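You operate a simulated robot arm through the tools that you are given. There is no shell and no other tool. Be economical: measure what you need, move in short steps, check, and stop when the job is done.

You run a simulated two-armed robot. Do the job below in one go: nothing can be reset, and whatever is moved stays where it is left.

TASK
Scrap the burnt pouch and seal the one the order form names.
Fine: burnt one in the spent tray; time from the new label; leave the new one on the sealer, switched off.

It is judged by the outcome, as a careful person would: the job done as asked, and still so three seconds after it is handed in. It fails if anything else is knocked over, pushed out of place, dropped, spilled or broken. A push-on lid holds only when it is set on centred and level and pressed home; a screw cap is set on level and turned clockwise until tight.

THE ROBOT
Two 7-joint arms with fingered hands on one trunk, on a base that drives. Base frame: it is fixed to the floor where the robot stands at the start and does not move with it; the origin is under the middle of the robot, x ahead of it, y to its left, z up; the surface under the hand at the start is at about z = 865. Units: mm, degrees, N and s.
The left shoulder is at the start at [30, 136, 1305], the right one opposite. With the tool pointing down near the work surface each hand reaches from about 320 to 960 mm from the robot's upright axis, wherever it stands, measured 20 degrees to its own side. Places, roughly: bed of the sealer [700, 700, 900]; caps knob [800, -100, 900]; count key [600, -600, 900]; dry cabinet switch [600, -1000, 900]; inside of the spent tray [700, -100, 900]; pads knob [800, -200, 900]; seal bar [800, 700, 900]; seal time dial [600, 600, 900]; sealer lamp [700, 500, 900]; sealer switch [800, 600, 900]; swabs knob [800, -400, 900]; tubes knob [800, 0, 900]; zero key [600, -700, 900]. Payload 5 kg a hand.
Tool frame (each hand has its own): the origin (TCP) lies between the finger pads and is the grasp point; the fingertips stand 42 mm ahead of it; z points along the fingers, y is the line along which they close. Largest opening 208 mm; the body of the gripper starts 119 mm behind the TCP. The gripper is a hand of 4 fingers: y runs from the thumb to the fingers, the wrist lies at [0, 0, -332] in the tool frame, and closing takes about 1.5 s.
Orientation is that of the tool frame in the base frame, as a unit quaternion [x, y, z, w]. With the fingers straight down and closing along the base's y, the tool's x points along the base's -x, its y along +y and its z along -z.

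THE INTERFACE
- The arms move only by the tool drive_tool. It takes "left_deltas", "right_deltas" or both (then of equal length, played together; a hand with none holds still); each is a list of rows, each a list of 6 numbers: the shift along the tool's x, y, z in cm, then the turn, a rotation vector about the tool's x, y, z in degrees. In form: [[tx, ty, tz, rx, ry, rz], ...]. A call has 1 to 20 rows; each row is the pose to reach, as a shift and turn from the pose commanded when the call began, along the tool's axes at that moment. "left_gripper" and "right_gripper" are, for a hand that has rows, the finger opening in cm, from 0 to 20.8, set as the call begins (left out, the last holds). A row lasts 0.2 s, in which the tool goes at most 50 mm and 8.6 degrees; a call with a longer step from one row to the next is refused whole, and so is a gripper value outside its range. Where a pose cannot be reached the arm comes as near as it can. A force on the tool above 90 N (or 10 N above the force at the start of the call, whichever is more), or a blocked arm, ends the call early, and 0.2 s more pass. Each finger travels about 72 mm/s and halts on what it meets, pressing with about 27 N; the grip force reading is that of the motor and also rises with nothing between the fingers. The clock runs only during rows and for 0.2 s after the last one: add rows that repeat a pose to give the fingers time. The reply holds the time, the measured pose of the TCP, the force on the tool along the base axes, the opening and the grip force, in the units named above and with some noise, with the torque about the TCP (base axes, N m) and any sound that the robot's microphone picked up.
- Cameras (640 x 400 px; columns grow to the right, rows downward): "scene" is now at [36.1, 21.9, 2021.1]; the picture's right is [0.32, -0.95, 0.00], its down [-0.80, -0.27, -0.54] and it looks along [0.51, 0.18, -0.84] (base axes); focal length 285 px, centre (320, 200). "left" rides on the left gripper at [-101, 0, -145] in its tool frame; the picture's right is [0.00, -1.00, 0.00], its down [0.82, 0.00, -0.57] and it looks along [0.57, 0.00, 0.82] (tool axes); focal length 261 px, centre (320, 200). "right" rides on the right gripper at [101, 0, -145] in its tool frame; the picture's right is [0.00, 1.00, 0.00], its down [-0.82, 0.00, -0.57] and it looks along [-0.57, 0.00, 0.82] (tool axes); focal length 261 px, centre (320, 200). There is no depth. A picture from a camera that has moved, and an enlarged one, comes with that camera's place and axes in the base frame and with its lens.
- camera(camera): a new picture of that camera. It takes no simulated time.
- lift_body(by): slides the trunk up (or, below 0, down) by that many mm; the arms and the scene camera ride with it, the base frame stays. It gives what a move gives, with no picture.
- steer(legs): drives the robot by 1 to 6 legs, each [ahead, left, turn to the left] in mm, mm and degrees, along the robot's own axes; the way and the turn of a leg run together, so that a leg with both is an arc; at most 1500 mm and 180 degrees a leg. The arms and the cameras ride along, it lands a little off, and it stops where it bumps. It gives what a move gives.
- finger_targets(finger1, finger2, finger3, thumb_bend, hand): sets how far each is bent, from 0 (flat) to 1 (curled in); at 0.3 the hand is open as for a grip, at 0.7 the pads meet at the TCP. One left out holds its place. A second passes; each finger stops where it meets its share of the squeeze, and holds until it gets a number again. A gripper value or a shape takes the hand back. It gives what a move gives, with no picture; readings hold the bend of each and the force on the fingers (four entries, about 0 where the hand has none), thumb and palm.
- set_grasp(shape, hand): the hand has 4 fingers and takes this shape, open, in about a second: jaw (thumb against the fingers, like two jaws); tri (thumb and two fingers); tip (a fingertip pinch); poke (one finger out to press); point (the index stretched); flat (the hand flat); cup (the hand cupped); fist (a fist). The gripper value then closes the fingers along that shape, each until it touches; the sizes above hold for jaw. It gives what a move gives, with no picture.
- aim_head(pan, tilt): turns the head with the scene camera to pan (to the left, within 143 degrees either way) and tilt (down, from -29 to 69), counted from straight ahead of the robot. It gives what a move gives.
- zoom(camera, box): a new picture of the part [left, top, right, bottom] of that camera's present view, enlarged. It takes no simulated time.
- finish_job(): hands the job in; it is judged then, once.

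Go step by step. Nothing tells you exact positions but the pictures and the camera data: compare them with the known pose of the tool, close in by small moves and look again before you grip or let go. The budget is 120 turns and 100 pictures, counting those below and the enlarged ones. Unless the task says otherwise, let go and move clear before handing in, and close with one line.

The tools are called by a JSON object that holds its "method" and its "body". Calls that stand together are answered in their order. drive_tool: Moves the arms, as the interface text tells. Its arguments: {"type":"object","properties":{"left_deltas":{"type":"array","items":{"type":"array","items":{"type":"number"}}},"left_gripper":{"type":"number"},"right_deltas":{"type":"array","items":{"type":"array","items":{"type":"number"}}},"right_gripper":{"type":"number"}},"required":[]} The other tools are called the same way: lift_body (by) slides the trunk up or down; set_grasp (shape, hand) gives the hand a shape; finger_targets (finger1, finger2, finger3, thumb_bend, hand) moves the fingers one by one; steer (legs) drives the base; aim_head (pan, tilt) turns the head that bears the scene camera; camera (camera) takes a picture; zoom (camera, box) takes an enlarged picture of a part of a camera's view; finish_job () hands the job in.

At the start:

```text
t: 0.0
left_eef_pos: [486.4, 630.8, 1232.4]
left_tool_rot: [0.001, 1.0, 0.0, 0.0]
left_wrist_force: [0.2, -0.3, -0.4]
left_torque: [0.02, -0.02, 0.03]
left_width: 207.5
left_grip_force: 0.1
left_shape: jaw
left_bend: [0.3, 0.3, 0.3, 0.3]
left_finger forces: [0.1, 0.0, 0.1, 0.0, 0.0, 0.1]
right_eef_pos: [643.5, 102.1, 1336.5]
right_tool_rot: [0.0, 1.0, 0.0, 0.0]
right_wrist_force: [0.0, -0.1, 0.7]
right_torque: [0.0, 0.01, -0.01]
right_width: 208.1
right_grip_force: 0.0
right_shape: jaw
right_bend: [0.3, 0.3, 0.3, 0.3]
right_finger forces: [0.0, 0.1, 0.1, 0.0, 0.1, 0.0]
trunk travel left (down, up): [-325.0, 165.0]
robot x, y, heading: [-0.2, -0.9, 0.1]
head pan, tilt: [18.9, 57.2]
```

scene: 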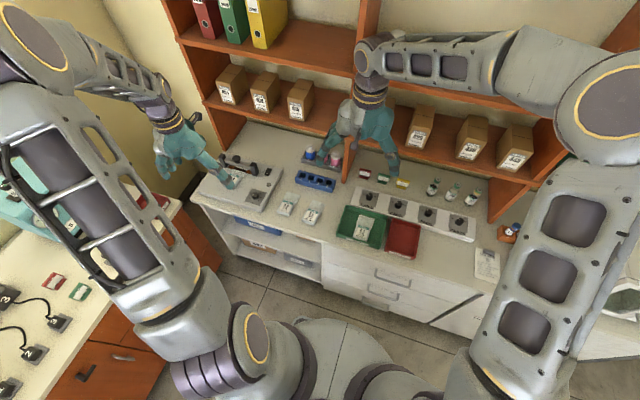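
right: 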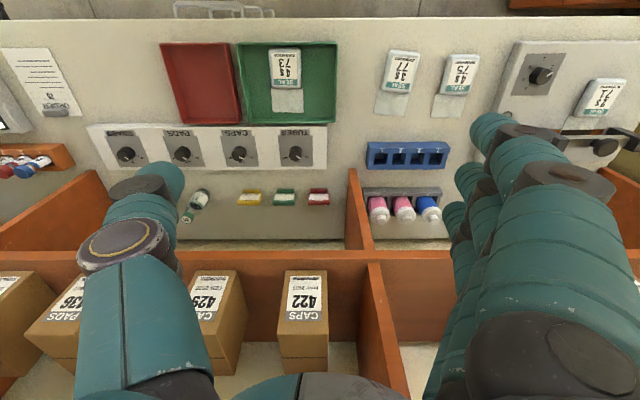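
left: 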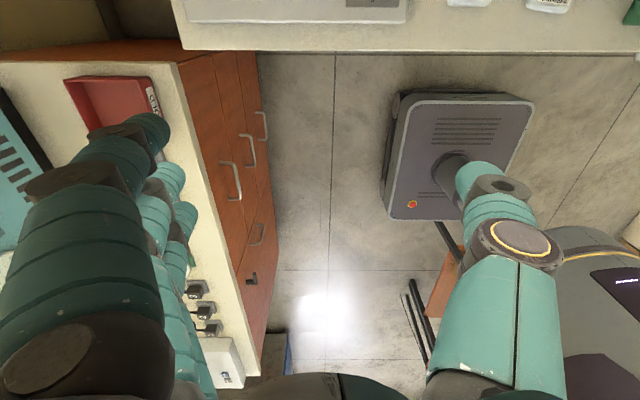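

I see the bench with the sealer on the left, pouches beside it, green and red trays, and a paper form at the right. I'll zoom in to read the form, labels and dial.

{"method": "zoom", "body": {"camera": "right", "box": [0, 20, 160, 120]}}

{"method": "zoom", "body": {"camera": "right", "box": [360, 20, 640, 195]}}

{"method": "zoom", "body": {"camera": "scene", "box": [180, 130, 340, 230]}}

{"method": "zoom", "body": {"camera": "scene", "box": [330, 190, 530, 315]}}

```text
4.00 times, centred on (80, 70) of right
camera zoom: at [544.1, 102.8, 1480.6], right [0.0, 1.0, 0.0], down [0.82, 0.0, 0.57], along [0.57, 0.0, -0.82], focal length 1043 px, centre (1280, 720)
```

zoom: 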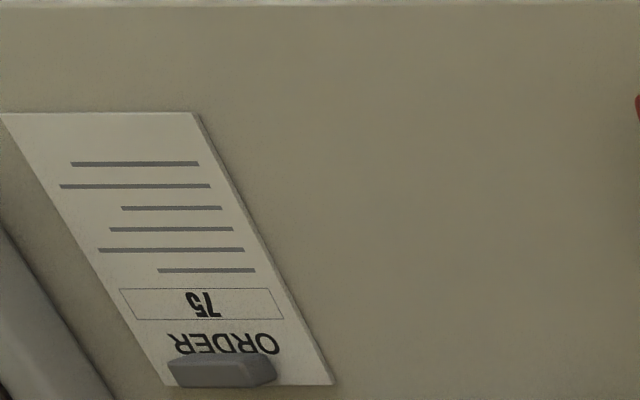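

```text
2.29 times, centred on (500, 108) of right
camera zoom: at [544.1, 102.8, 1480.6], right [0.0, 1.0, 0.0], down [0.82, 0.0, 0.57], along [0.57, 0.0, -0.82], focal length 596 px, centre (-91, 411)
```

zoom: 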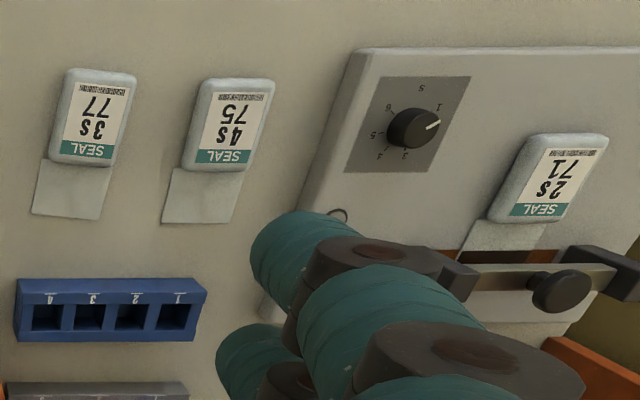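

```text
4.00 times, centred on (260, 180) of scene
camera zoom: at [36.1, 21.9, 2021.1], right [0.32, -0.95, 0.0], down [-0.8, -0.27, -0.54], along [0.51, 0.18, -0.84], focal length 1141 px, centre (560, 280)
```

zoom: 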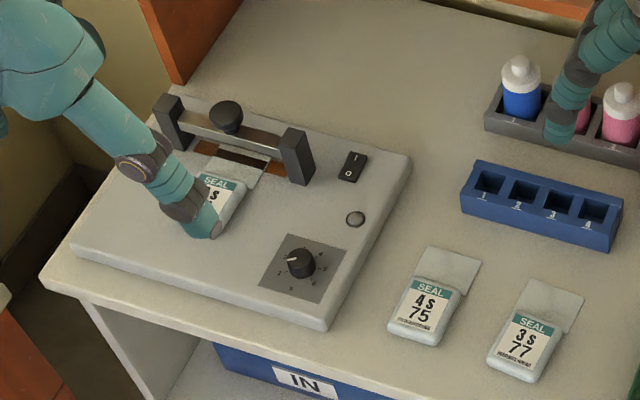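

```text
3.20 times, centred on (430, 252) of scene
camera zoom: at [36.1, 21.9, 2021.1], right [0.32, -0.95, 0.0], down [-0.8, -0.27, -0.54], along [0.51, 0.18, -0.84], focal length 913 px, centre (-32, 32)
```

zoom: 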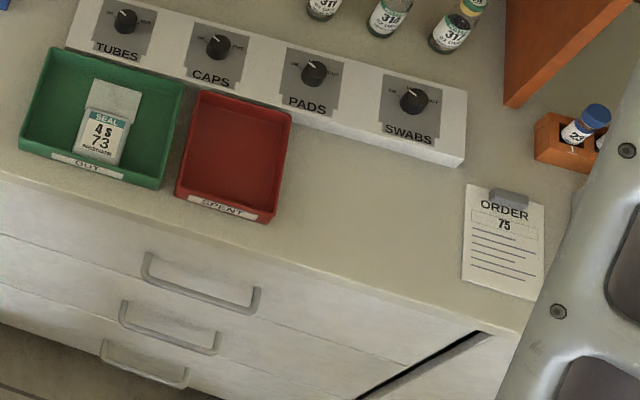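

The form names 75 (4 s); the pouch on the sealer is 71, presumably burnt. I'll tuck the hands inwards, then drive left to see the sealer better.

{"method": "drive_tool", "body": {"left_deltas": [[0, -4, 0, 0, 0, 0], [0, -8, 0, 0, 0, 0], [0, -12, 0, 0, 0, 0], [0, -16, 0, 0, 0, 0], [0, -20, 0, 0, 0, 0]], "right_deltas": [[2, -5, 0, 0, 0, 0], [4, -10, 0, 0, 0, 0], [6, -15, 0, 0, 0, 0], [8, -20, 0, 0, 0, 0], [10, -25, 0, 0, 0, 0]]}}

{"method": "steer", "body": {"legs": [[0, 270, 0]]}}

{"method": "aim_head", "body": {"pan": 20, "tilt": 57}}

{"method": "camera", "body": {"camera": "scene"}}

{"method": "camera", "body": {"camera": "left"}}

```text
refused: row 1 steps farther than a row can; nothing moved
```

```text
t: 1.9
left_eef_pos: [488.8, 897.6, 1231.4]
left_tool_rot: [0.002, 1.0, 0.0, 0.0]
left_wrist_force: [-0.3, -0.1, -0.3]
left_torque: [-0.04, -0.02, -0.02]
left_width: 207.6
left_grip_force: 0.0
left_shape: jaw
left_bend: [0.3, 0.3, 0.3, 0.3]
left_finger forces: [0.0, 0.0, 0.0, 0.0, 0.1, 0.1]
right_eef_pos: [643.7, 369.4, 1337.5]
right_tool_rot: [0.002, 1.0, 0.0, 0.0]
right_wrist_force: [-0.5, -0.4, -0.1]
right_torque: [-0.04, 0.01, -0.03]
right_width: 207.7
right_grip_force: 0.0
right_shape: jaw
right_bend: [0.3, 0.3, 0.3, 0.3]
right_finger forces: [0.1, 0.0, 0.0, 0.0, 0.0, 0.0]
trunk travel left (down, up): [-325.0, 165.0]
robot x, y, heading: [-0.9, 271.3, -0.1]
head pan, tilt: [18.9, 57.2]
```

```text
t: 2.5
left_eef_pos: [489.6, 898.1, 1231.8]
left_tool_rot: [0.001, 1.0, -0.001, 0.0]
left_wrist_force: [1.0, 0.0, 1.0]
left_torque: [-0.08, 0.03, 0.0]
left_width: 207.8
left_grip_force: 0.1
left_shape: jaw
left_bend: [0.3, 0.3, 0.3, 0.3]
left_finger forces: [0.1, 0.1, 0.0, 0.0, 0.0, 0.0]
right_eef_pos: [645.5, 369.1, 1337.2]
right_tool_rot: [0.002, 1.0, 0.0, 0.0]
right_wrist_force: [-0.3, 0.4, 0.2]
right_torque: [-0.06, -0.02, -0.02]
right_width: 208.0
right_grip_force: 0.1
right_shape: jaw
right_bend: [0.3, 0.3, 0.3, 0.3]
right_finger forces: [0.0, 0.0, 0.0, 0.1, 0.0, 0.0]
trunk travel left (down, up): [-325.0, 165.0]
robot x, y, heading: [4.0, 269.5, 0.1]
head pan, tilt: [20.0, 57.0]
```

```text
92 pictures are left
camera scene: at [36.6, 292.4, 2021.3], right [0.34, -0.94, 0.0], down [-0.79, -0.28, -0.54], along [0.51, 0.18, -0.84], focal length 285 px, centre (320, 200)
```

scene: 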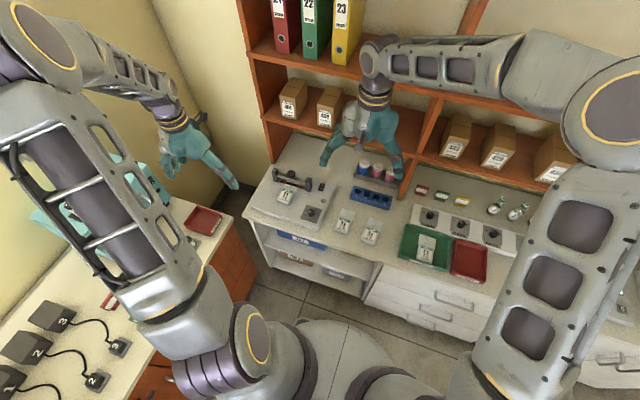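

```text
91 pictures are left
camera left: at [590.3, 899.2, 1376.7], right [0.0, -1.0, 0.0], down [-0.82, 0.0, 0.57], along [-0.57, 0.0, -0.82], focal length 261 px, centre (320, 200)
```

left: 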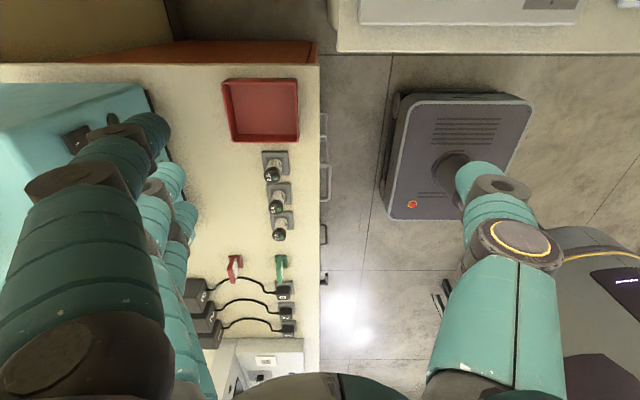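

The drive worked despite the arm move being refused, and the sealer is now unobstructed. I'll zoom in on it.

{"method": "zoom", "body": {"camera": "scene", "box": [244, 157, 340, 217]}}

{"method": "zoom", "body": {"camera": "scene", "box": [320, 180, 480, 280]}}

{"method": "camera", "body": {"camera": "right"}}

```text
6.67 times, centred on (292, 187) of scene
camera zoom: at [36.6, 292.4, 2021.3], right [0.34, -0.94, 0.0], down [-0.79, -0.28, -0.54], along [0.51, 0.18, -0.84], focal length 1902 px, centre (507, 287)
```

zoom: 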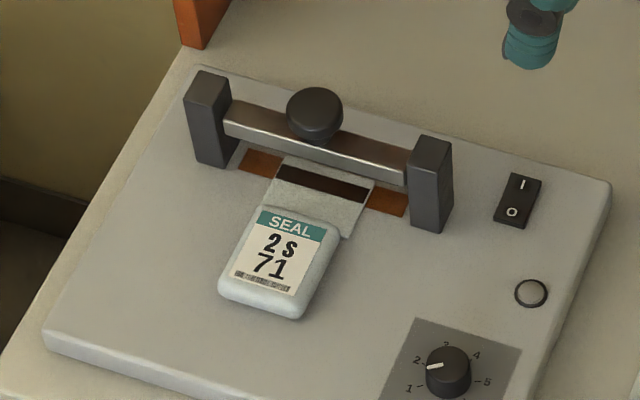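

```text
4.00 times, centred on (400, 230) of scene
camera zoom: at [36.6, 292.4, 2021.3], right [0.34, -0.94, 0.0], down [-0.79, -0.28, -0.54], along [0.51, 0.18, -0.84], focal length 1141 px, centre (0, 80)
```

zoom: 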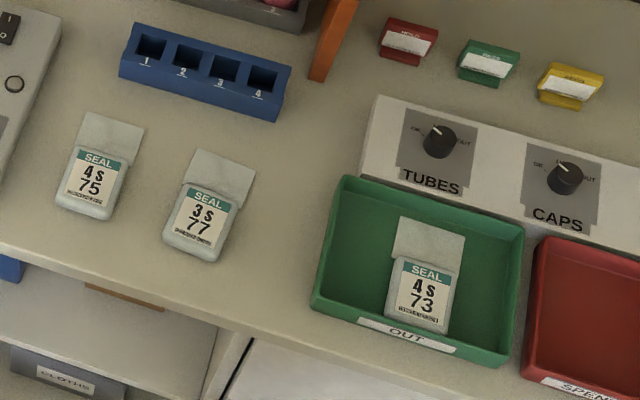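

```text
88 pictures are left
camera right: at [545.0, 370.1, 1480.6], right [0.01, 1.0, 0.0], down [0.82, -0.01, 0.57], along [0.57, -0.01, -0.82], focal length 261 px, centre (320, 200)
```

right: 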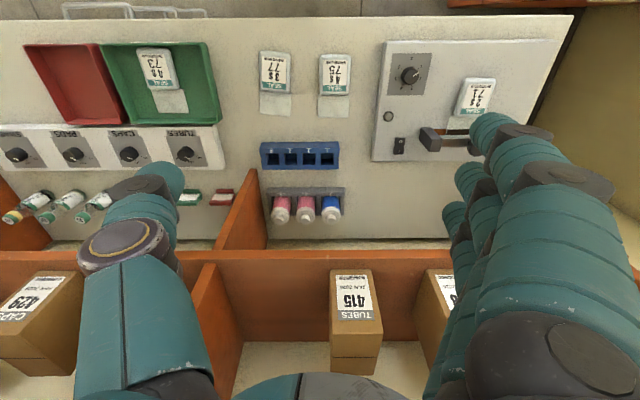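

71 on the sealer has the scorched strip, so it's the burnt one; the dial is at 2 and must go to 4. I'll bring the left hand above pouch 71 and pull the right hand back.

{"method": "drive_tool", "body": {"left_deltas": [[-3.1, -3.2, 1.6, 0, 0, 0], [-6.2, -6.4, 3.2, 0, 0, 0], [-9.3, -9.6, 4.8, 0, 0, 0], [-12.4, -12.8, 6.4, 0, 0, 0], [-15.5, -16, 8, 0, 0, 0], [-18.6, -19.4, 9.6, 0, 0, 0], [-18.6, -19.4, 9.6, 0, 0, 0]], "right_deltas": [[2, -2.5, 0, 0, 0, 0], [4, -5, 0, 0, 0, 0], [6, -7.5, 0, 0, 0, 0], [8, -10, 0, 0, 0, 0], [10, -12.5, 0, 0, 0, 0], [12, -15, 0, 0, 0, 0], [12, -15, 0, 0, 0, 0]]}}

{"method": "camera", "body": {"camera": "left"}}

{"method": "camera", "body": {"camera": "scene"}}

{"method": "camera", "body": {"camera": "right"}}

```text
t: 4.1
left_eef_pos: [673.5, 704.3, 1133.5]
left_tool_rot: [0.0, 1.0, -0.001, 0.0]
left_wrist_force: [-0.3, 0.4, -0.6]
left_torque: [-0.16, -0.04, -0.03]
left_width: 207.9
left_grip_force: 0.0
left_shape: jaw
left_bend: [0.3, 0.3, 0.3, 0.3]
left_finger forces: [0.0, 0.0, 0.0, 0.0, 0.1, 0.1]
right_eef_pos: [524.0, 220.5, 1336.5]
right_tool_rot: [0.002, 1.0, 0.0, 0.0]
right_wrist_force: [-1.1, 0.3, -0.2]
right_torque: [-0.12, -0.04, 0.01]
right_width: 207.8
right_grip_force: 0.1
right_shape: jaw
right_bend: [0.3, 0.3, 0.3, 0.3]
right_finger forces: [0.0, 0.0, 0.0, 0.0, 0.1, 0.1]
trunk travel left (down, up): [-325.0, 165.0]
robot x, y, heading: [-3.3, 267.6, -0.4]
head pan, tilt: [20.0, 57.0]
```

```text
87 pictures are left
camera left: at [774.7, 705.1, 1279.1], right [0.0, -1.0, 0.0], down [-0.82, 0.0, 0.57], along [-0.57, 0.0, -0.82], focal length 261 px, centre (320, 200)
```

left: 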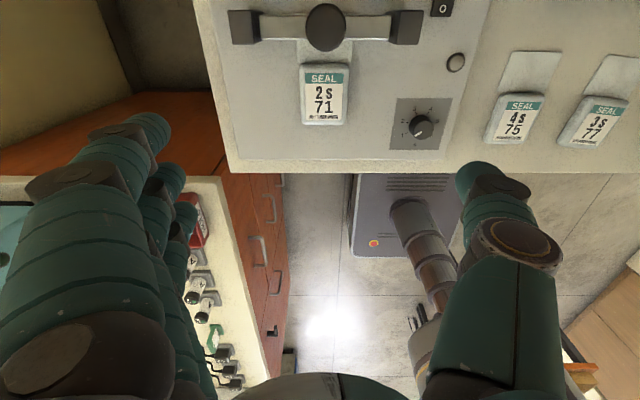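

```text
86 pictures are left
camera scene: at [35.8, 293.9, 2021.3], right [0.34, -0.94, 0.0], down [-0.79, -0.29, -0.54], along [0.51, 0.18, -0.84], focal length 285 px, centre (320, 200)
```

scene: 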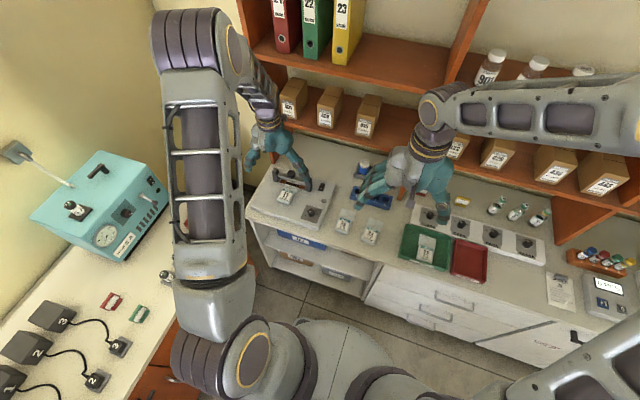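

```text
85 pictures are left
camera right: at [424.8, 221.5, 1480.3], right [0.01, 1.0, 0.0], down [0.82, -0.01, 0.57], along [0.57, -0.01, -0.82], focal length 261 px, centre (320, 200)
```

right: 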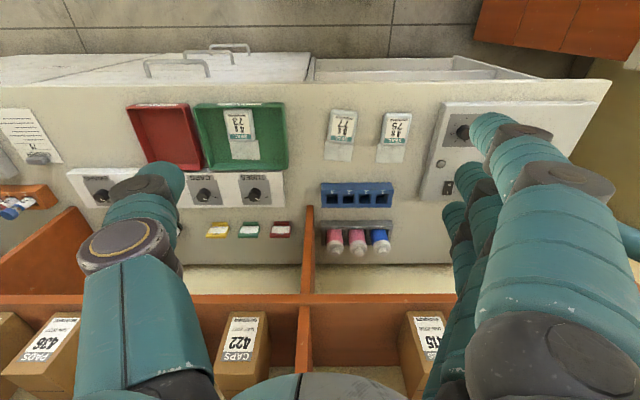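

The left camera gives a clear view: 71 is centred around (689, 699), about 65 by 75 mm. I'll descend over it.

{"method": "drive_tool", "body": {"left_deltas": [[-0.5, -0.2, 4, 0, 0, 0], [-1, -0.4, 8, 0, 0, 0], [-1.5, -0.5, 11, 0, 0, 0], [-1.5, -0.5, 11, 0, 0, 0]]}}

{"method": "camera", "body": {"camera": "left"}}

{"method": "zoom", "body": {"camera": "scene", "box": [244, 137, 340, 197]}}

```text
t: 5.1
left_eef_pos: [688.5, 697.7, 1025.5]
left_tool_rot: [0.002, 1.0, 0.0, -0.001]
left_wrist_force: [0.3, 0.4, -0.4]
left_torque: [0.0, -0.01, -0.01]
left_width: 207.3
left_grip_force: 0.1
left_shape: jaw
left_bend: [0.3, 0.3, 0.3, 0.3]
left_finger forces: [0.0, 0.0, 0.0, 0.0, 0.0, 0.1]
right_eef_pos: [524.8, 219.2, 1337.3]
right_tool_rot: [0.002, 1.0, 0.0, 0.0]
right_wrist_force: [-0.5, 0.5, 0.2]
right_torque: [0.02, -0.01, 0.01]
right_width: 207.8
right_grip_force: 0.0
right_shape: jaw
right_bend: [0.3, 0.3, 0.3, 0.3]
right_finger forces: [0.0, 0.0, 0.1, 0.1, 0.0, 0.0]
trunk travel left (down, up): [-325.0, 165.0]
robot x, y, heading: [-1.4, 266.1, -0.4]
head pan, tilt: [20.0, 57.0]
```

```text
84 pictures are left
camera left: at [790.1, 698.8, 1170.6], right [0.0, -1.0, 0.0], down [-0.82, 0.0, 0.57], along [-0.57, 0.0, -0.82], focal length 261 px, centre (320, 200)
```

left: 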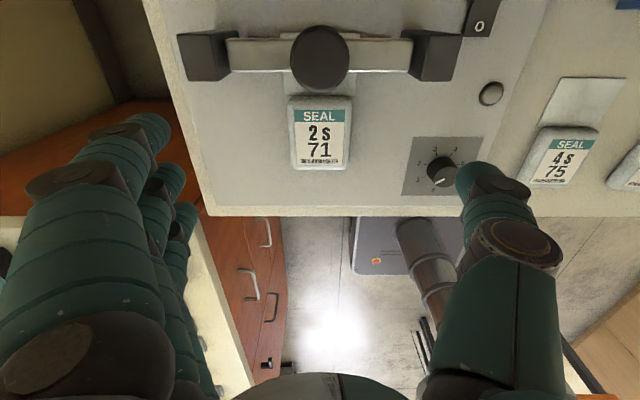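

```text
6.67 times, centred on (292, 167) of scene
camera zoom: at [35.7, 291.3, 2021.4], right [0.34, -0.94, 0.0], down [-0.79, -0.28, -0.54], along [0.51, 0.18, -0.84], focal length 1902 px, centre (507, 420)
```

zoom: 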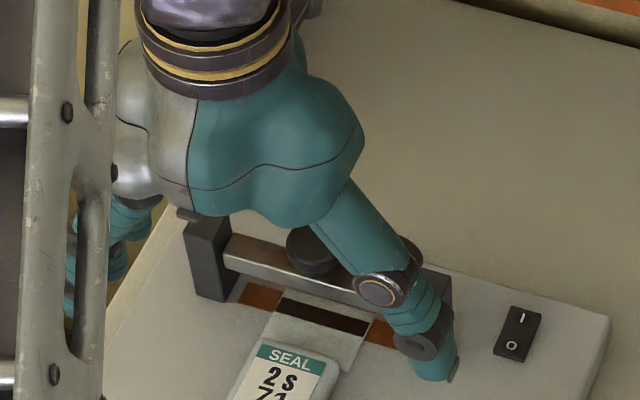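

Aligned with 71. I'll narrow the fingers to 12 cm and descend to about z=950, then look.

{"method": "drive_tool", "body": {"left_deltas": [[0, 0, 0, 0, 0, 0], [0, 0, 0, 0, 0, 0], [0, 0, 2.5, 0, 0, 0], [0, 0, 5, 0, 0, 0], [0, 0, 7.5, 0, 0, 0], [0, 0, 7.5, 0, 0, 0]], "left_gripper": 12}}

{"method": "camera", "body": {"camera": "left"}}

{"method": "camera", "body": {"camera": "right"}}

```text
t: 6.5
left_eef_pos: [690.7, 697.5, 950.1]
left_tool_rot: [0.002, 1.0, 0.001, 0.001]
left_wrist_force: [-0.3, 1.3, 0.3]
left_torque: [0.02, -0.01, 0.0]
left_width: 120.3
left_grip_force: 0.2
left_shape: jaw
left_bend: [0.72, 0.72, 0.72, 0.7]
left_finger forces: [0.0, 0.0, 0.0, 0.0, 0.1, 0.0]
right_eef_pos: [526.0, 219.2, 1336.9]
right_tool_rot: [0.002, 1.0, -0.001, -0.001]
right_wrist_force: [0.3, -0.7, -0.6]
right_torque: [0.02, -0.01, -0.02]
right_width: 208.2
right_grip_force: 0.1
right_shape: jaw
right_bend: [0.3, 0.3, 0.3, 0.3]
right_finger forces: [0.0, 0.0, 0.1, 0.0, 0.1, 0.0]
trunk travel left (down, up): [-325.0, 165.0]
robot x, y, heading: [-1.2, 267.8, -0.2]
head pan, tilt: [20.0, 57.0]
```

```text
82 pictures are left
camera left: at [790.8, 698.3, 1095.0], right [0.0, -1.0, 0.0], down [-0.82, 0.0, 0.57], along [-0.57, 0.0, -0.82], focal length 261 px, centre (320, 200)
```

left: 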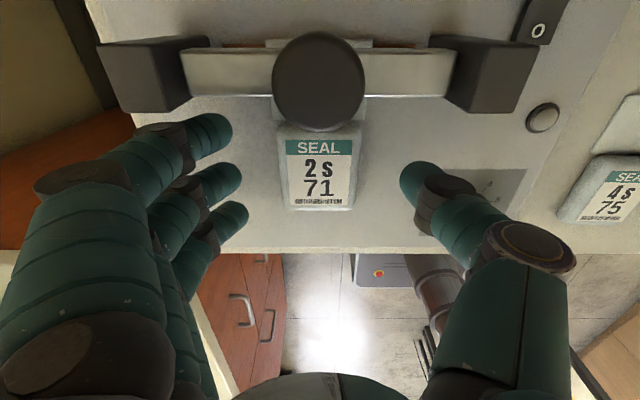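

```text
81 pictures are left
camera right: at [425.2, 219.4, 1480.2], right [0.01, 1.0, 0.0], down [0.82, -0.01, 0.57], along [0.57, 0.0, -0.82], focal length 261 px, centre (320, 200)
```

right: 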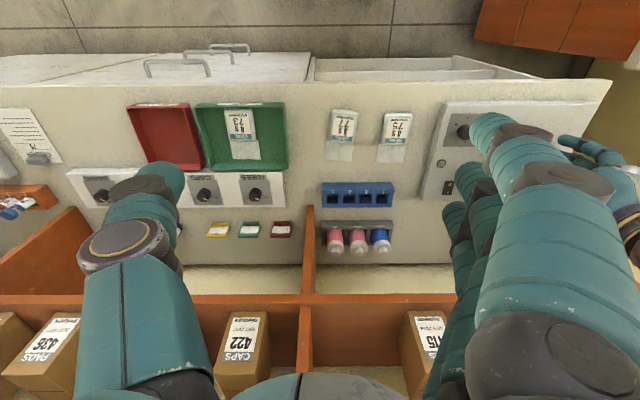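

Fingers straddle pouch 71 well. I'll lower 1.5 cm and read the force.

{"method": "drive_tool", "body": {"left_deltas": [[0.1, 0, 0.5, 0, 0, 0], [0.1, 0, 1, 0, 0, 0], [0.1, 0, 1.5, 0, 0, 0], [0.1, 0, 1.5, 0, 0, 0]]}}

{"method": "camera", "body": {"camera": "left"}}

```text
t: 7.5
left_eef_pos: [688.8, 698.5, 937.0]
left_tool_rot: [0.002, 1.0, 0.0, -0.001]
left_wrist_force: [-0.3, -0.1, -0.1]
left_torque: [0.02, -0.03, -0.01]
left_width: 120.8
left_grip_force: 0.0
left_shape: jaw
left_bend: [0.72, 0.72, 0.72, 0.7]
left_finger forces: [0.0, 0.0, 0.0, 0.1, 0.0, 0.0]
right_eef_pos: [525.4, 218.2, 1337.3]
right_tool_rot: [0.002, 1.0, 0.0, -0.001]
right_wrist_force: [-0.5, -0.5, -0.4]
right_torque: [0.0, 0.0, -0.01]
right_width: 207.8
right_grip_force: 0.1
right_shape: jaw
right_bend: [0.3, 0.3, 0.3, 0.3]
right_finger forces: [0.0, 0.0, 0.0, 0.0, 0.1, 0.1]
trunk travel left (down, up): [-325.0, 165.0]
robot x, y, heading: [1.7, 267.8, -0.0]
head pan, tilt: [20.0, 57.0]
```

```text
80 pictures are left
camera left: at [789.5, 698.8, 1081.1], right [0.0, -1.0, 0.0], down [-0.82, 0.0, 0.57], along [-0.57, 0.0, -0.82], focal length 261 px, centre (320, 200)
```

left: 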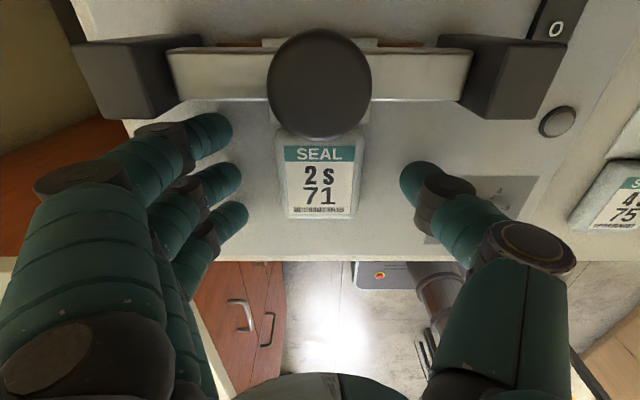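

No contact yet. I'll lower a bit more in small steps.

{"method": "drive_tool", "body": {"left_deltas": [[0, 0, 0.3, 0, 0, 0], [0, 0, 0.6, 0, 0, 0], [0, 0, 0.6, 0, 0, 0]]}}

{"method": "zoom", "body": {"camera": "left", "box": [160, 100, 480, 300]}}

```text
t: 8.3
left_eef_pos: [687.0, 697.3, 933.0]
left_tool_rot: [0.002, 1.0, 0.001, 0.002]
left_wrist_force: [-1.5, 0.3, 26.5]
left_torque: [2.05, 0.29, 0.17]
left_width: 120.3
left_grip_force: 0.0
left_shape: jaw
left_bend: [0.72, 0.72, 0.72, 0.7]
left_finger forces: [6.8, 8.8, 10.7, 0.0, 0.1, 0.0]
right_eef_pos: [522.9, 218.8, 1336.5]
right_tool_rot: [0.002, 1.0, -0.001, 0.0]
right_wrist_force: [0.3, -0.1, 0.3]
right_torque: [-0.01, -0.01, 0.0]
right_width: 207.7
right_grip_force: 0.1
right_shape: jaw
right_bend: [0.3, 0.3, 0.3, 0.3]
right_finger forces: [0.0, 0.1, 0.1, 0.0, 0.0, 0.0]
trunk travel left (down, up): [-325.0, 165.0]
robot x, y, heading: [0.3, 267.9, -0.5]
head pan, tilt: [20.0, 57.0]
```

```text
2.00 times, centred on (320, 200) of left
camera zoom: at [789.0, 698.2, 1078.3], right [0.0, -1.0, 0.0], down [-0.82, 0.0, 0.57], along [-0.57, 0.0, -0.82], focal length 521 px, centre (320, 200)
```

zoom: 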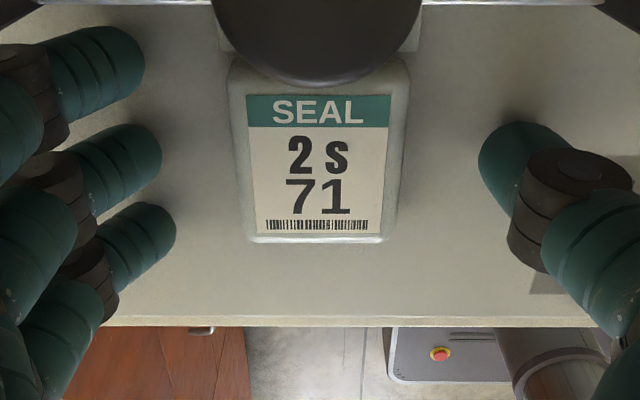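

Contact on the sealer surface (~z 891 at the tips). Raise 5 mm and close on the pouch.

{"method": "drive_tool", "body": {"left_deltas": [[0, 0, -0.5, 0, 0, 0]]}}

{"method": "drive_tool", "body": {"left_deltas": [[0, 0, 0, 0, 0, 0], [0, 0, 0, 0, 0, 0], [0, 0, 0, 0, 0, 0], [0, 0, 0, 0, 0, 0], [0, 0, 0, 0, 0, 0], [0, 0, 0, 0, 0, 0]], "left_gripper": 5}}

{"method": "zoom", "body": {"camera": "left", "box": [160, 60, 480, 260]}}

```text
t: 8.7
left_eef_pos: [688.0, 697.7, 933.8]
left_tool_rot: [0.002, 1.0, 0.0, -0.001]
left_wrist_force: [0.0, 0.4, 0.2]
left_torque: [0.02, -0.04, -0.01]
left_width: 120.8
left_grip_force: 0.1
left_shape: jaw
left_bend: [0.72, 0.72, 0.72, 0.7]
left_finger forces: [0.0, 0.1, 0.0, 0.0, 0.0, 0.0]
right_eef_pos: [525.1, 219.4, 1336.7]
right_tool_rot: [0.001, 1.0, 0.0, 0.001]
right_wrist_force: [1.0, -0.1, 0.5]
right_torque: [0.01, 0.01, 0.0]
right_width: 208.0
right_grip_force: 0.0
right_shape: jaw
right_bend: [0.3, 0.3, 0.3, 0.3]
right_finger forces: [0.0, 0.0, 0.1, 0.0, 0.0, 0.0]
trunk travel left (down, up): [-325.0, 165.0]
robot x, y, heading: [-1.2, 266.7, -0.1]
head pan, tilt: [20.0, 57.0]
```

```text
t: 10.1
left_eef_pos: [689.7, 698.1, 934.8]
left_tool_rot: [0.002, 1.0, 0.0, 0.0]
left_wrist_force: [0.1, 0.0, 0.3]
left_torque: [0.0, -0.03, 0.0]
left_width: 60.2
left_grip_force: 26.6
left_shape: jaw
left_bend: [0.73, 0.73, 0.73, 0.7]
left_finger forces: [8.0, 8.2, 8.1, 0.0, 24.3, 0.0]
right_eef_pos: [524.9, 218.5, 1336.7]
right_tool_rot: [0.001, 1.0, 0.0, 0.0]
right_wrist_force: [0.4, 0.3, -0.3]
right_torque: [0.0, 0.04, 0.01]
right_width: 208.0
right_grip_force: 0.0
right_shape: jaw
right_bend: [0.3, 0.3, 0.3, 0.3]
right_finger forces: [0.0, 0.1, 0.1, 0.0, 0.1, 0.0]
trunk travel left (down, up): [-325.0, 165.0]
robot x, y, heading: [-1.1, 266.6, -0.3]
head pan, tilt: [20.0, 57.0]
```

```text
2.00 times, centred on (320, 160) of left
camera zoom: at [789.8, 698.6, 1080.7], right [0.0, -1.0, 0.0], down [-0.82, 0.0, 0.57], along [-0.57, 0.0, -0.82], focal length 521 px, centre (320, 280)
```

zoom: 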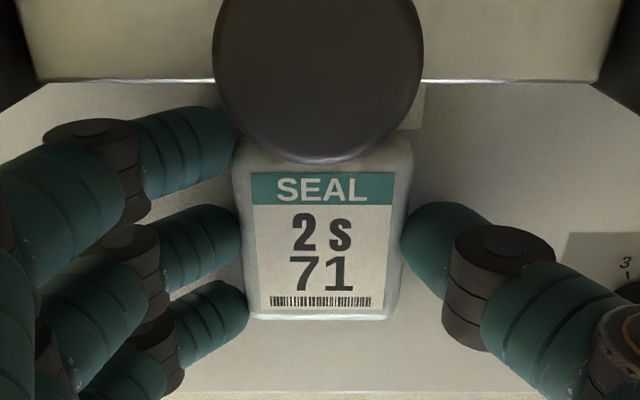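

Pouch 71 is held, at reference TCP pose (689, 698, 935). I'll lift a few mm, slide the flap out from under the bar toward the robot, then raise it.

{"method": "drive_tool", "body": {"left_deltas": [[0, 0, -0.4, 0, 0, 0], [1.5, 0, -0.5, 0, 0, 0], [3, 0, -0.5, 0, 0, 0], [5, 0, -0.5, 0, 0, 0], [7, 0, -0.5, 0, 0, 0], [9, 0, -0.6, 0, 0, 0], [11, 0, -0.8, 0, 0, 0], [12, 0, -2, 0, 0, 0], [12, 0, -5, 0, 0, 0], [12, 0, -9, 0, 0, 0], [12, 0, -9, 0, 0, 0]]}}

{"method": "camera", "body": {"camera": "left"}}

{"method": "camera", "body": {"camera": "scene"}}

```text
t: 12.5
left_eef_pos: [570.5, 698.7, 1025.5]
left_tool_rot: [0.002, 1.0, 0.0, -0.001]
left_wrist_force: [0.4, 0.4, 0.0]
left_torque: [-0.03, 0.07, -0.01]
left_width: 60.1
left_grip_force: 27.1
left_shape: jaw
left_bend: [0.73, 0.73, 0.73, 0.7]
left_finger forces: [8.2, 8.2, 8.1, 0.1, 24.2, 0.1]
right_eef_pos: [526.4, 220.5, 1336.0]
right_tool_rot: [0.001, 1.0, 0.0, -0.001]
right_wrist_force: [0.7, -0.8, -0.5]
right_torque: [-0.07, 0.05, -0.03]
right_width: 208.0
right_grip_force: 0.0
right_shape: jaw
right_bend: [0.3, 0.3, 0.3, 0.3]
right_finger forces: [0.0, 0.0, 0.0, 0.1, 0.0, 0.0]
trunk travel left (down, up): [-325.0, 165.0]
robot x, y, heading: [1.1, 268.5, -0.3]
head pan, tilt: [20.0, 57.0]
```

```text
77 pictures are left
camera left: at [671.2, 699.9, 1170.8], right [0.0, -1.0, 0.0], down [-0.82, 0.0, 0.57], along [-0.57, 0.0, -0.82], focal length 261 px, centre (320, 200)
```

left: 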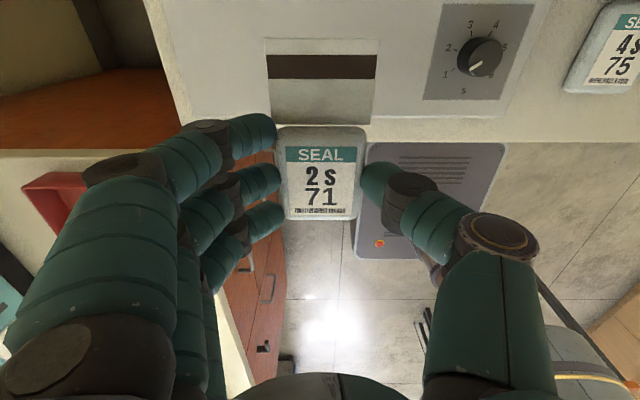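

```text
76 pictures are left
camera scene: at [38.0, 292.0, 2021.2], right [0.34, -0.94, 0.0], down [-0.79, -0.28, -0.54], along [0.51, 0.18, -0.84], focal length 285 px, centre (320, 200)
```

scene: 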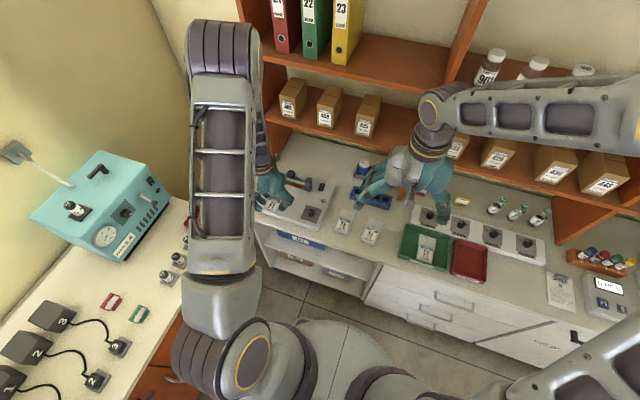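

71 is free and held firmly. I'll raise it, bring the left hand inward and the right hand outward, then drive right towards the spent tray.

{"method": "drive_tool", "body": {"left_deltas": [[0, -2, -4, 0, 0, 0], [0, -4, -8, 0, 0, 0], [0, -8, -10, 0, 0, 0], [0, -12, -12, 0, 0, 0], [0, -16, -12, 0, 0, 0], [0, -20, -12, 0, 0, 0], [0, -24, -12, 0, 0, 0], [0, -24, -12, 0, 0, 0]], "right_deltas": [[0, -4, 0, 0, 0, 0], [0, -8, 0, 0, 0, 0], [0, -12, 0, 0, 0, 0], [0, -16, 0, 0, 0, 0], [0, -20, 0, 0, 0, 0], [0, -24, 0, 0, 0, 0], [0, -28, 0, 0, 0, 0], [0, -28, 0, 0, 0, 0]]}}

{"method": "steer", "body": {"legs": [[0, -450, 0]]}}

{"method": "camera", "body": {"camera": "scene"}}

{"method": "camera", "body": {"camera": "left"}}

```text
t: 14.3
left_eef_pos: [567.5, 459.8, 1141.7]
left_tool_rot: [0.0, 1.0, -0.002, -0.001]
left_wrist_force: [0.3, -0.4, -1.1]
left_torque: [-0.16, 0.05, -0.01]
left_width: 60.2
left_grip_force: 27.4
left_shape: jaw
left_bend: [0.73, 0.73, 0.73, 0.7]
left_finger forces: [8.3, 8.3, 8.2, 0.0, 24.7, 0.0]
right_eef_pos: [522.2, -58.8, 1339.2]
right_tool_rot: [0.001, 1.0, -0.001, 0.0]
right_wrist_force: [-0.6, 1.1, 0.8]
right_torque: [-0.17, 0.02, 0.02]
right_width: 207.8
right_grip_force: 0.0
right_shape: jaw
right_bend: [0.3, 0.3, 0.3, 0.3]
right_finger forces: [0.0, 0.0, 0.0, 0.0, 0.0, 0.1]
trunk travel left (down, up): [-325.0, 165.0]
robot x, y, heading: [-0.7, 268.8, -0.1]
head pan, tilt: [20.0, 57.0]
```

```text
t: 17.0
left_eef_pos: [566.9, 9.5, 1143.6]
left_tool_rot: [-0.001, 1.0, 0.0, 0.0]
left_wrist_force: [0.9, -0.4, -0.8]
left_torque: [0.03, 0.01, 0.02]
left_width: 60.6
left_grip_force: 26.9
left_shape: jaw
left_bend: [0.73, 0.73, 0.73, 0.7]
left_finger forces: [8.3, 8.3, 8.2, 0.0, 24.9, 0.0]
right_eef_pos: [523.1, -510.3, 1338.2]
right_tool_rot: [-0.001, 1.0, 0.0, 0.0]
right_wrist_force: [0.1, -0.1, 0.5]
right_torque: [0.07, -0.03, 0.0]
right_width: 208.0
right_grip_force: 0.1
right_shape: jaw
right_bend: [0.3, 0.3, 0.3, 0.3]
right_finger forces: [0.0, 0.1, 0.0, 0.0, 0.0, 0.0]
trunk travel left (down, up): [-325.0, 165.0]
robot x, y, heading: [2.4, -181.2, 0.3]
head pan, tilt: [20.0, 57.0]
```

```text
75 pictures are left
camera scene: at [36.2, -161.1, 2021.3], right [0.34, -0.94, 0.0], down [-0.79, -0.29, -0.54], along [0.51, 0.19, -0.84], focal length 285 px, centre (320, 200)
```

scene: 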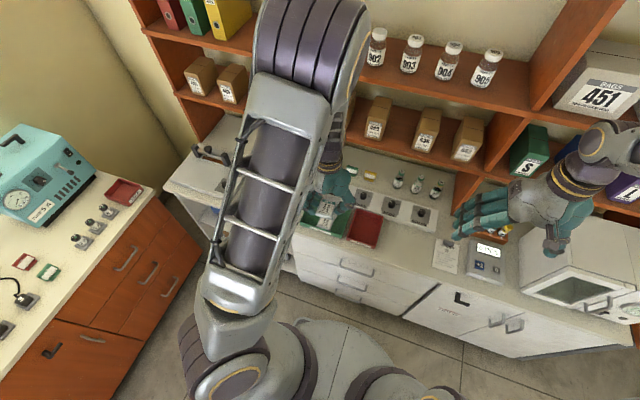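

```text
74 pictures are left
camera left: at [667.0, 10.2, 1288.6], right [0.01, -1.0, 0.0], down [-0.82, -0.01, 0.57], along [-0.57, 0.0, -0.82], focal length 261 px, centre (320, 200)
```

left: 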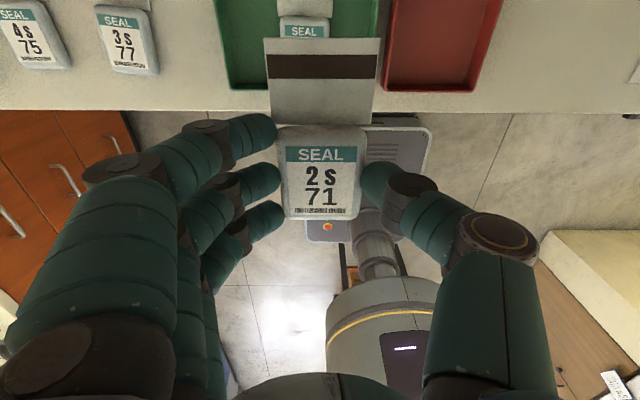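

The red tray is just to the right. I'll move the held pouch over it at a safe height and check.

{"method": "drive_tool", "body": {"left_deltas": [[-1.2, -4, 0, 0, 0, 0], [-2.5, -8, 0, 0, 0, 0], [-4.4, -12, 0, 0, 0, 0], [-6, -16, 0, 0, 0, 0], [-6, -16, 3, 0, 0, 0], [-6, -16, 6, 0, 0, 0], [-6, -16, 6, 0, 0, 0]]}}

{"method": "camera", "body": {"camera": "left"}}

{"method": "camera", "body": {"camera": "right"}}

{"method": "camera", "body": {"camera": "scene"}}

```text
t: 18.6
left_eef_pos: [627.5, -152.1, 1085.1]
left_tool_rot: [-0.001, 1.0, 0.0, 0.0]
left_wrist_force: [-0.7, 0.6, -0.5]
left_torque: [-0.01, -0.07, 0.0]
left_width: 59.8
left_grip_force: 27.0
left_shape: jaw
left_bend: [0.73, 0.73, 0.73, 0.7]
left_finger forces: [8.3, 8.1, 8.2, 0.0, 24.8, 0.0]
right_eef_pos: [521.8, -510.5, 1338.9]
right_tool_rot: [-0.001, 1.0, 0.0, 0.0]
right_wrist_force: [-1.0, 0.6, -0.3]
right_torque: [-0.02, -0.02, 0.0]
right_width: 208.0
right_grip_force: 0.0
right_shape: jaw
right_bend: [0.3, 0.3, 0.3, 0.3]
right_finger forces: [0.1, 0.0, 0.1, 0.0, 0.0, 0.0]
trunk travel left (down, up): [-325.0, 165.0]
robot x, y, heading: [1.3, -181.8, -0.0]
head pan, tilt: [20.0, 57.0]
```

```text
73 pictures are left
camera left: at [728.0, -150.0, 1229.8], right [0.01, -1.0, 0.0], down [-0.82, 0.0, 0.57], along [-0.57, 0.0, -0.82], focal length 261 px, centre (320, 200)
```

left: 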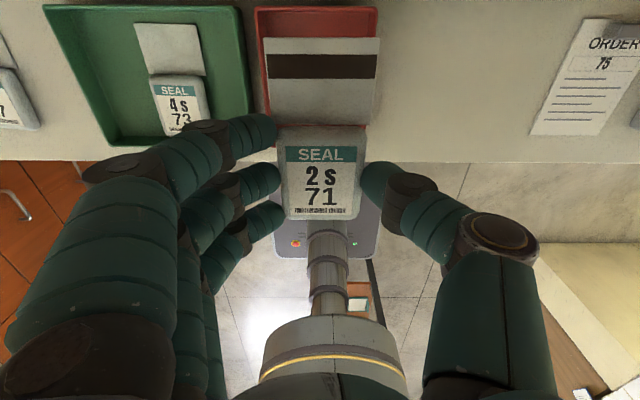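

```text
72 pictures are left
camera right: at [423.1, -510.0, 1482.3], right [0.0, 1.0, 0.0], down [0.82, 0.0, 0.57], along [0.57, 0.0, -0.82], focal length 261 px, centre (320, 200)
```

right: 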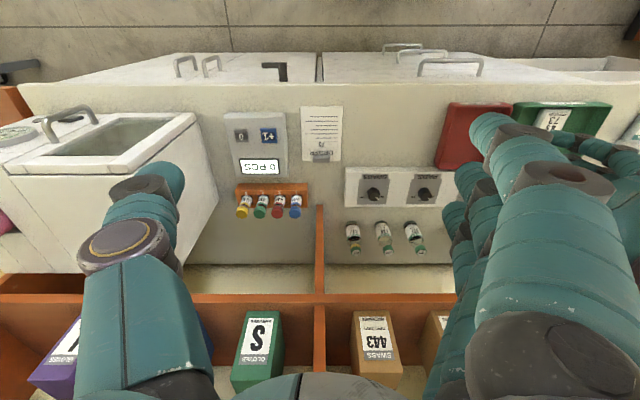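

```text
71 pictures are left
camera scene: at [35.0, -160.7, 2021.4], right [0.34, -0.94, 0.0], down [-0.79, -0.29, -0.55], along [0.51, 0.19, -0.84], focal length 285 px, centre (320, 200)
```

scene: 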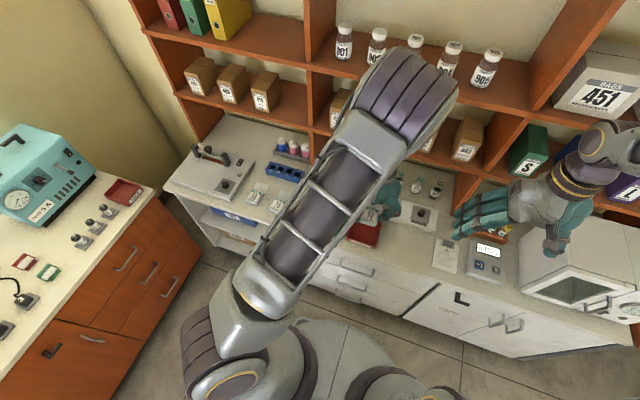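

Tray spans about x 583–736, y −209…−84, so the pouch fits with the TCP at (630, −147). I'll lower it to just within the rim.

{"method": "drive_tool", "body": {"left_deltas": [[-0.2, 0.5, 3, 0, 0, 0], [-0.2, 0.5, 6, 0, 0, 0], [-0.2, 0.5, 9, 0, 0, 0], [-0.2, 0.5, 12, 0, 0, 0], [-0.2, 0.5, 14, 0, 0, 0], [-0.2, 0.5, 15.3, 0, 0, 0], [-0.2, 0.5, 15.3, 0, 0, 0]]}}

{"method": "camera", "body": {"camera": "left"}}

{"method": "zoom", "body": {"camera": "right", "box": [420, 80, 640, 220]}}

```text
t: 20.2
left_eef_pos: [627.6, -145.4, 934.4]
left_tool_rot: [-0.002, 1.0, 0.0, 0.001]
left_wrist_force: [-4.2, 11.6, 51.9]
left_torque: [2.52, 2.42, -0.36]
left_width: 62.7
left_grip_force: 26.8
left_shape: jaw
left_bend: [0.73, 0.74, 0.77, 0.7]
left_finger forces: [7.7, 11.2, 59.9, 0.0, 26.7, 0.0]
right_eef_pos: [522.0, -508.5, 1339.7]
right_tool_rot: [-0.002, 1.0, 0.0, 0.0]
right_wrist_force: [-0.5, -0.5, -0.7]
right_torque: [0.06, 0.04, 0.0]
right_width: 207.6
right_grip_force: 0.0
right_shape: jaw
right_bend: [0.3, 0.3, 0.3, 0.3]
right_finger forces: [0.0, 0.1, 0.1, 0.0, 0.0, 0.1]
trunk travel left (down, up): [-325.0, 165.0]
robot x, y, heading: [3.5, -184.4, 0.0]
head pan, tilt: [20.0, 57.0]
```

```text
70 pictures are left
camera left: at [728.3, -143.5, 1079.4], right [0.01, -1.0, 0.0], down [-0.82, -0.01, 0.57], along [-0.57, 0.0, -0.82], focal length 261 px, centre (320, 200)
```

left: 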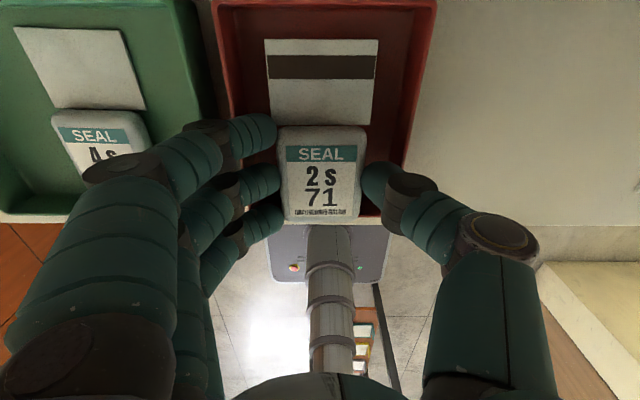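

```text
2.86 times, centred on (530, 150) of right
camera zoom: at [421.9, -509.2, 1483.2], right [0.0, 1.0, 0.0], down [0.82, 0.0, 0.57], along [0.57, 0.0, -0.82], focal length 745 px, centre (-280, 343)
```

zoom: 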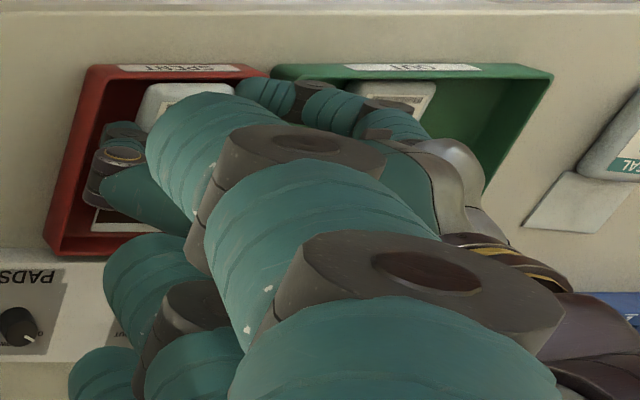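

Finger 3 rests on the tray's front-left corner rim. I'll lift, shift 9 mm forward, and lower again gently.

{"method": "drive_tool", "body": {"left_deltas": [[0, 0, -1.5, 0, 0, 0], [-0.9, -0.2, -1.5, 0, 0, 0], [-0.9, -0.2, -0.9, 0, 0, 0], [-0.9, -0.2, -0.4, 0, 0, 0], [-0.9, -0.2, -0.4, 0, 0, 0]]}}

{"method": "camera", "body": {"camera": "left"}}

```text
t: 21.4
left_eef_pos: [638.2, -148.2, 934.1]
left_tool_rot: [-0.001, 1.0, 0.0, -0.001]
left_wrist_force: [0.5, 0.0, -0.8]
left_torque: [0.04, -0.03, -0.01]
left_width: 60.5
left_grip_force: 26.5
left_shape: jaw
left_bend: [0.73, 0.73, 0.74, 0.7]
left_finger forces: [8.9, 8.0, 8.6, 0.0, 25.5, 0.1]
right_eef_pos: [523.8, -509.8, 1338.1]
right_tool_rot: [-0.001, 1.0, 0.0, 0.0]
right_wrist_force: [0.4, 0.1, 0.5]
right_torque: [0.0, -0.03, -0.01]
right_width: 208.0
right_grip_force: 0.2
right_shape: jaw
right_bend: [0.3, 0.3, 0.3, 0.3]
right_finger forces: [0.0, 0.0, 0.0, 0.1, 0.1, 0.0]
trunk travel left (down, up): [-325.0, 165.0]
robot x, y, heading: [-1.3, -180.7, 0.1]
head pan, tilt: [20.0, 57.0]
```

```text
68 pictures are left
camera left: at [738.7, -146.4, 1079.7], right [0.01, -1.0, 0.0], down [-0.82, -0.01, 0.57], along [-0.57, 0.0, -0.82], focal length 261 px, centre (320, 200)
```

left: 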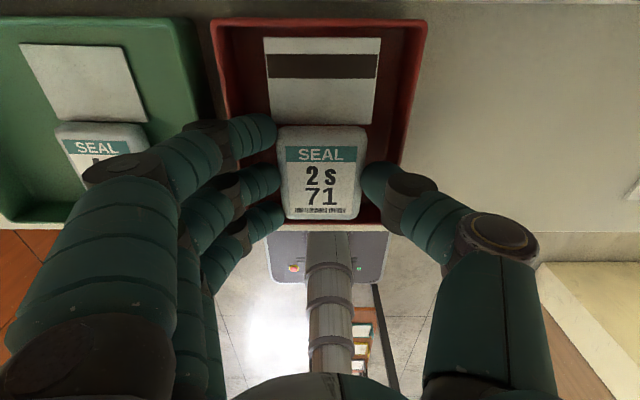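

No contact now. Lower another 10 mm carefully.

{"method": "drive_tool", "body": {"left_deltas": [[0, -0.1, 0.3, 0, 0, 0], [0, -0.1, 0.6, 0, 0, 0], [0, -0.1, 0.9, 0, 0, 0], [0, -0.1, 0.9, 0, 0, 0]]}}

```text
t: 22.4
left_eef_pos: [636.3, -148.4, 926.3]
left_tool_rot: [-0.002, 1.0, 0.0, 0.0]
left_wrist_force: [-0.2, 4.8, 3.3]
left_torque: [-0.02, 0.0, 0.03]
left_width: 60.4
left_grip_force: 27.0
left_shape: jaw
left_bend: [0.73, 0.73, 0.74, 0.7]
left_finger forces: [10.1, 8.8, 9.8, 0.1, 34.5, 0.0]
right_eef_pos: [523.7, -510.1, 1338.9]
right_tool_rot: [-0.002, 1.0, 0.0, 0.0]
right_wrist_force: [-0.1, 0.3, -0.3]
right_torque: [0.0, 0.0, 0.0]
right_width: 207.8
right_grip_force: 0.1
right_shape: jaw
right_bend: [0.3, 0.3, 0.3, 0.3]
right_finger forces: [0.1, 0.0, 0.0, 0.1, 0.0, 0.0]
trunk travel left (down, up): [-325.0, 165.0]
robot x, y, heading: [1.8, -180.9, -0.2]
head pan, tilt: [20.0, 57.0]
```

The thumb just grazes the right wall. I'll raise 5 mm, shift 3 mm left, and open just enough to let the pouch settle.

{"method": "drive_tool", "body": {"left_deltas": [[0, 0.3, -0.5, 0, 0, 0], [0, 0.3, -0.5, 0, 0, 0]]}}

{"method": "drive_tool", "body": {"left_deltas": [[0, 0, 0, 0, 0, 0], [0, 0, 0, 0, 0, 0], [0, 0, 0, 0, 0, 0]], "left_gripper": 6.9}}

{"method": "camera", "body": {"camera": "left"}}

```text
t: 23.0
left_eef_pos: [638.6, -146.0, 930.6]
left_tool_rot: [-0.001, 1.0, 0.0, 0.0]
left_wrist_force: [-0.3, -0.3, -0.7]
left_torque: [-0.02, 0.0, 0.0]
left_width: 60.6
left_grip_force: 27.1
left_shape: jaw
left_bend: [0.73, 0.73, 0.74, 0.7]
left_finger forces: [9.4, 8.1, 9.2, 0.0, 26.6, 0.1]
right_eef_pos: [523.6, -509.9, 1337.6]
right_tool_rot: [0.0, 1.0, 0.0, 0.0]
right_wrist_force: [-0.4, -0.4, -0.1]
right_torque: [0.04, 0.05, 0.0]
right_width: 207.6
right_grip_force: 0.0
right_shape: jaw
right_bend: [0.3, 0.3, 0.3, 0.3]
right_finger forces: [0.0, 0.0, 0.0, 0.0, 0.0, 0.0]
trunk travel left (down, up): [-325.0, 165.0]
robot x, y, heading: [-3.4, -180.4, -0.1]
head pan, tilt: [20.0, 57.0]
```

```text
t: 23.8
left_eef_pos: [639.0, -146.6, 930.5]
left_tool_rot: [-0.001, 1.0, 0.0, 0.0]
left_wrist_force: [0.3, 0.3, -0.2]
left_torque: [0.01, 0.0, 0.02]
left_width: 68.3
left_grip_force: 0.0
left_shape: jaw
left_bend: [0.74, 0.74, 0.74, 0.7]
left_finger forces: [0.1, 0.1, 0.1, 0.1, 0.1, 0.1]
right_eef_pos: [523.8, -509.9, 1337.9]
right_tool_rot: [-0.001, 1.0, 0.0, 0.0]
right_wrist_force: [0.7, -0.3, -0.8]
right_torque: [0.06, -0.02, 0.01]
right_width: 207.9
right_grip_force: 0.1
right_shape: jaw
right_bend: [0.3, 0.3, 0.3, 0.3]
right_finger forces: [0.0, 0.0, 0.1, 0.0, 0.0, 0.2]
trunk travel left (down, up): [-325.0, 165.0]
robot x, y, heading: [-1.6, -180.7, 0.3]
head pan, tilt: [20.0, 57.0]
```

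```text
67 pictures are left
camera left: at [739.0, -144.3, 1075.7], right [0.01, -1.0, 0.0], down [-0.82, -0.01, 0.57], along [-0.57, 0.0, -0.82], focal length 261 px, centre (320, 200)
```

left: 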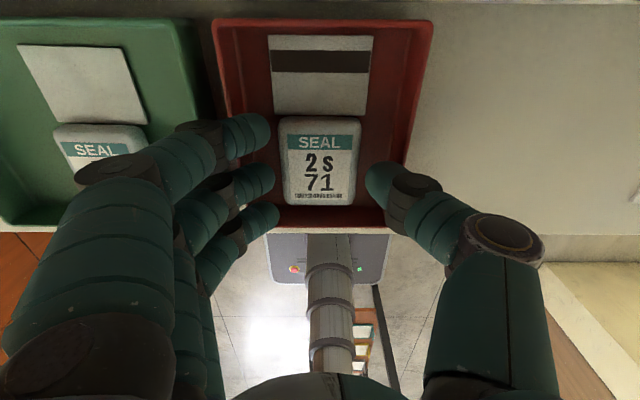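

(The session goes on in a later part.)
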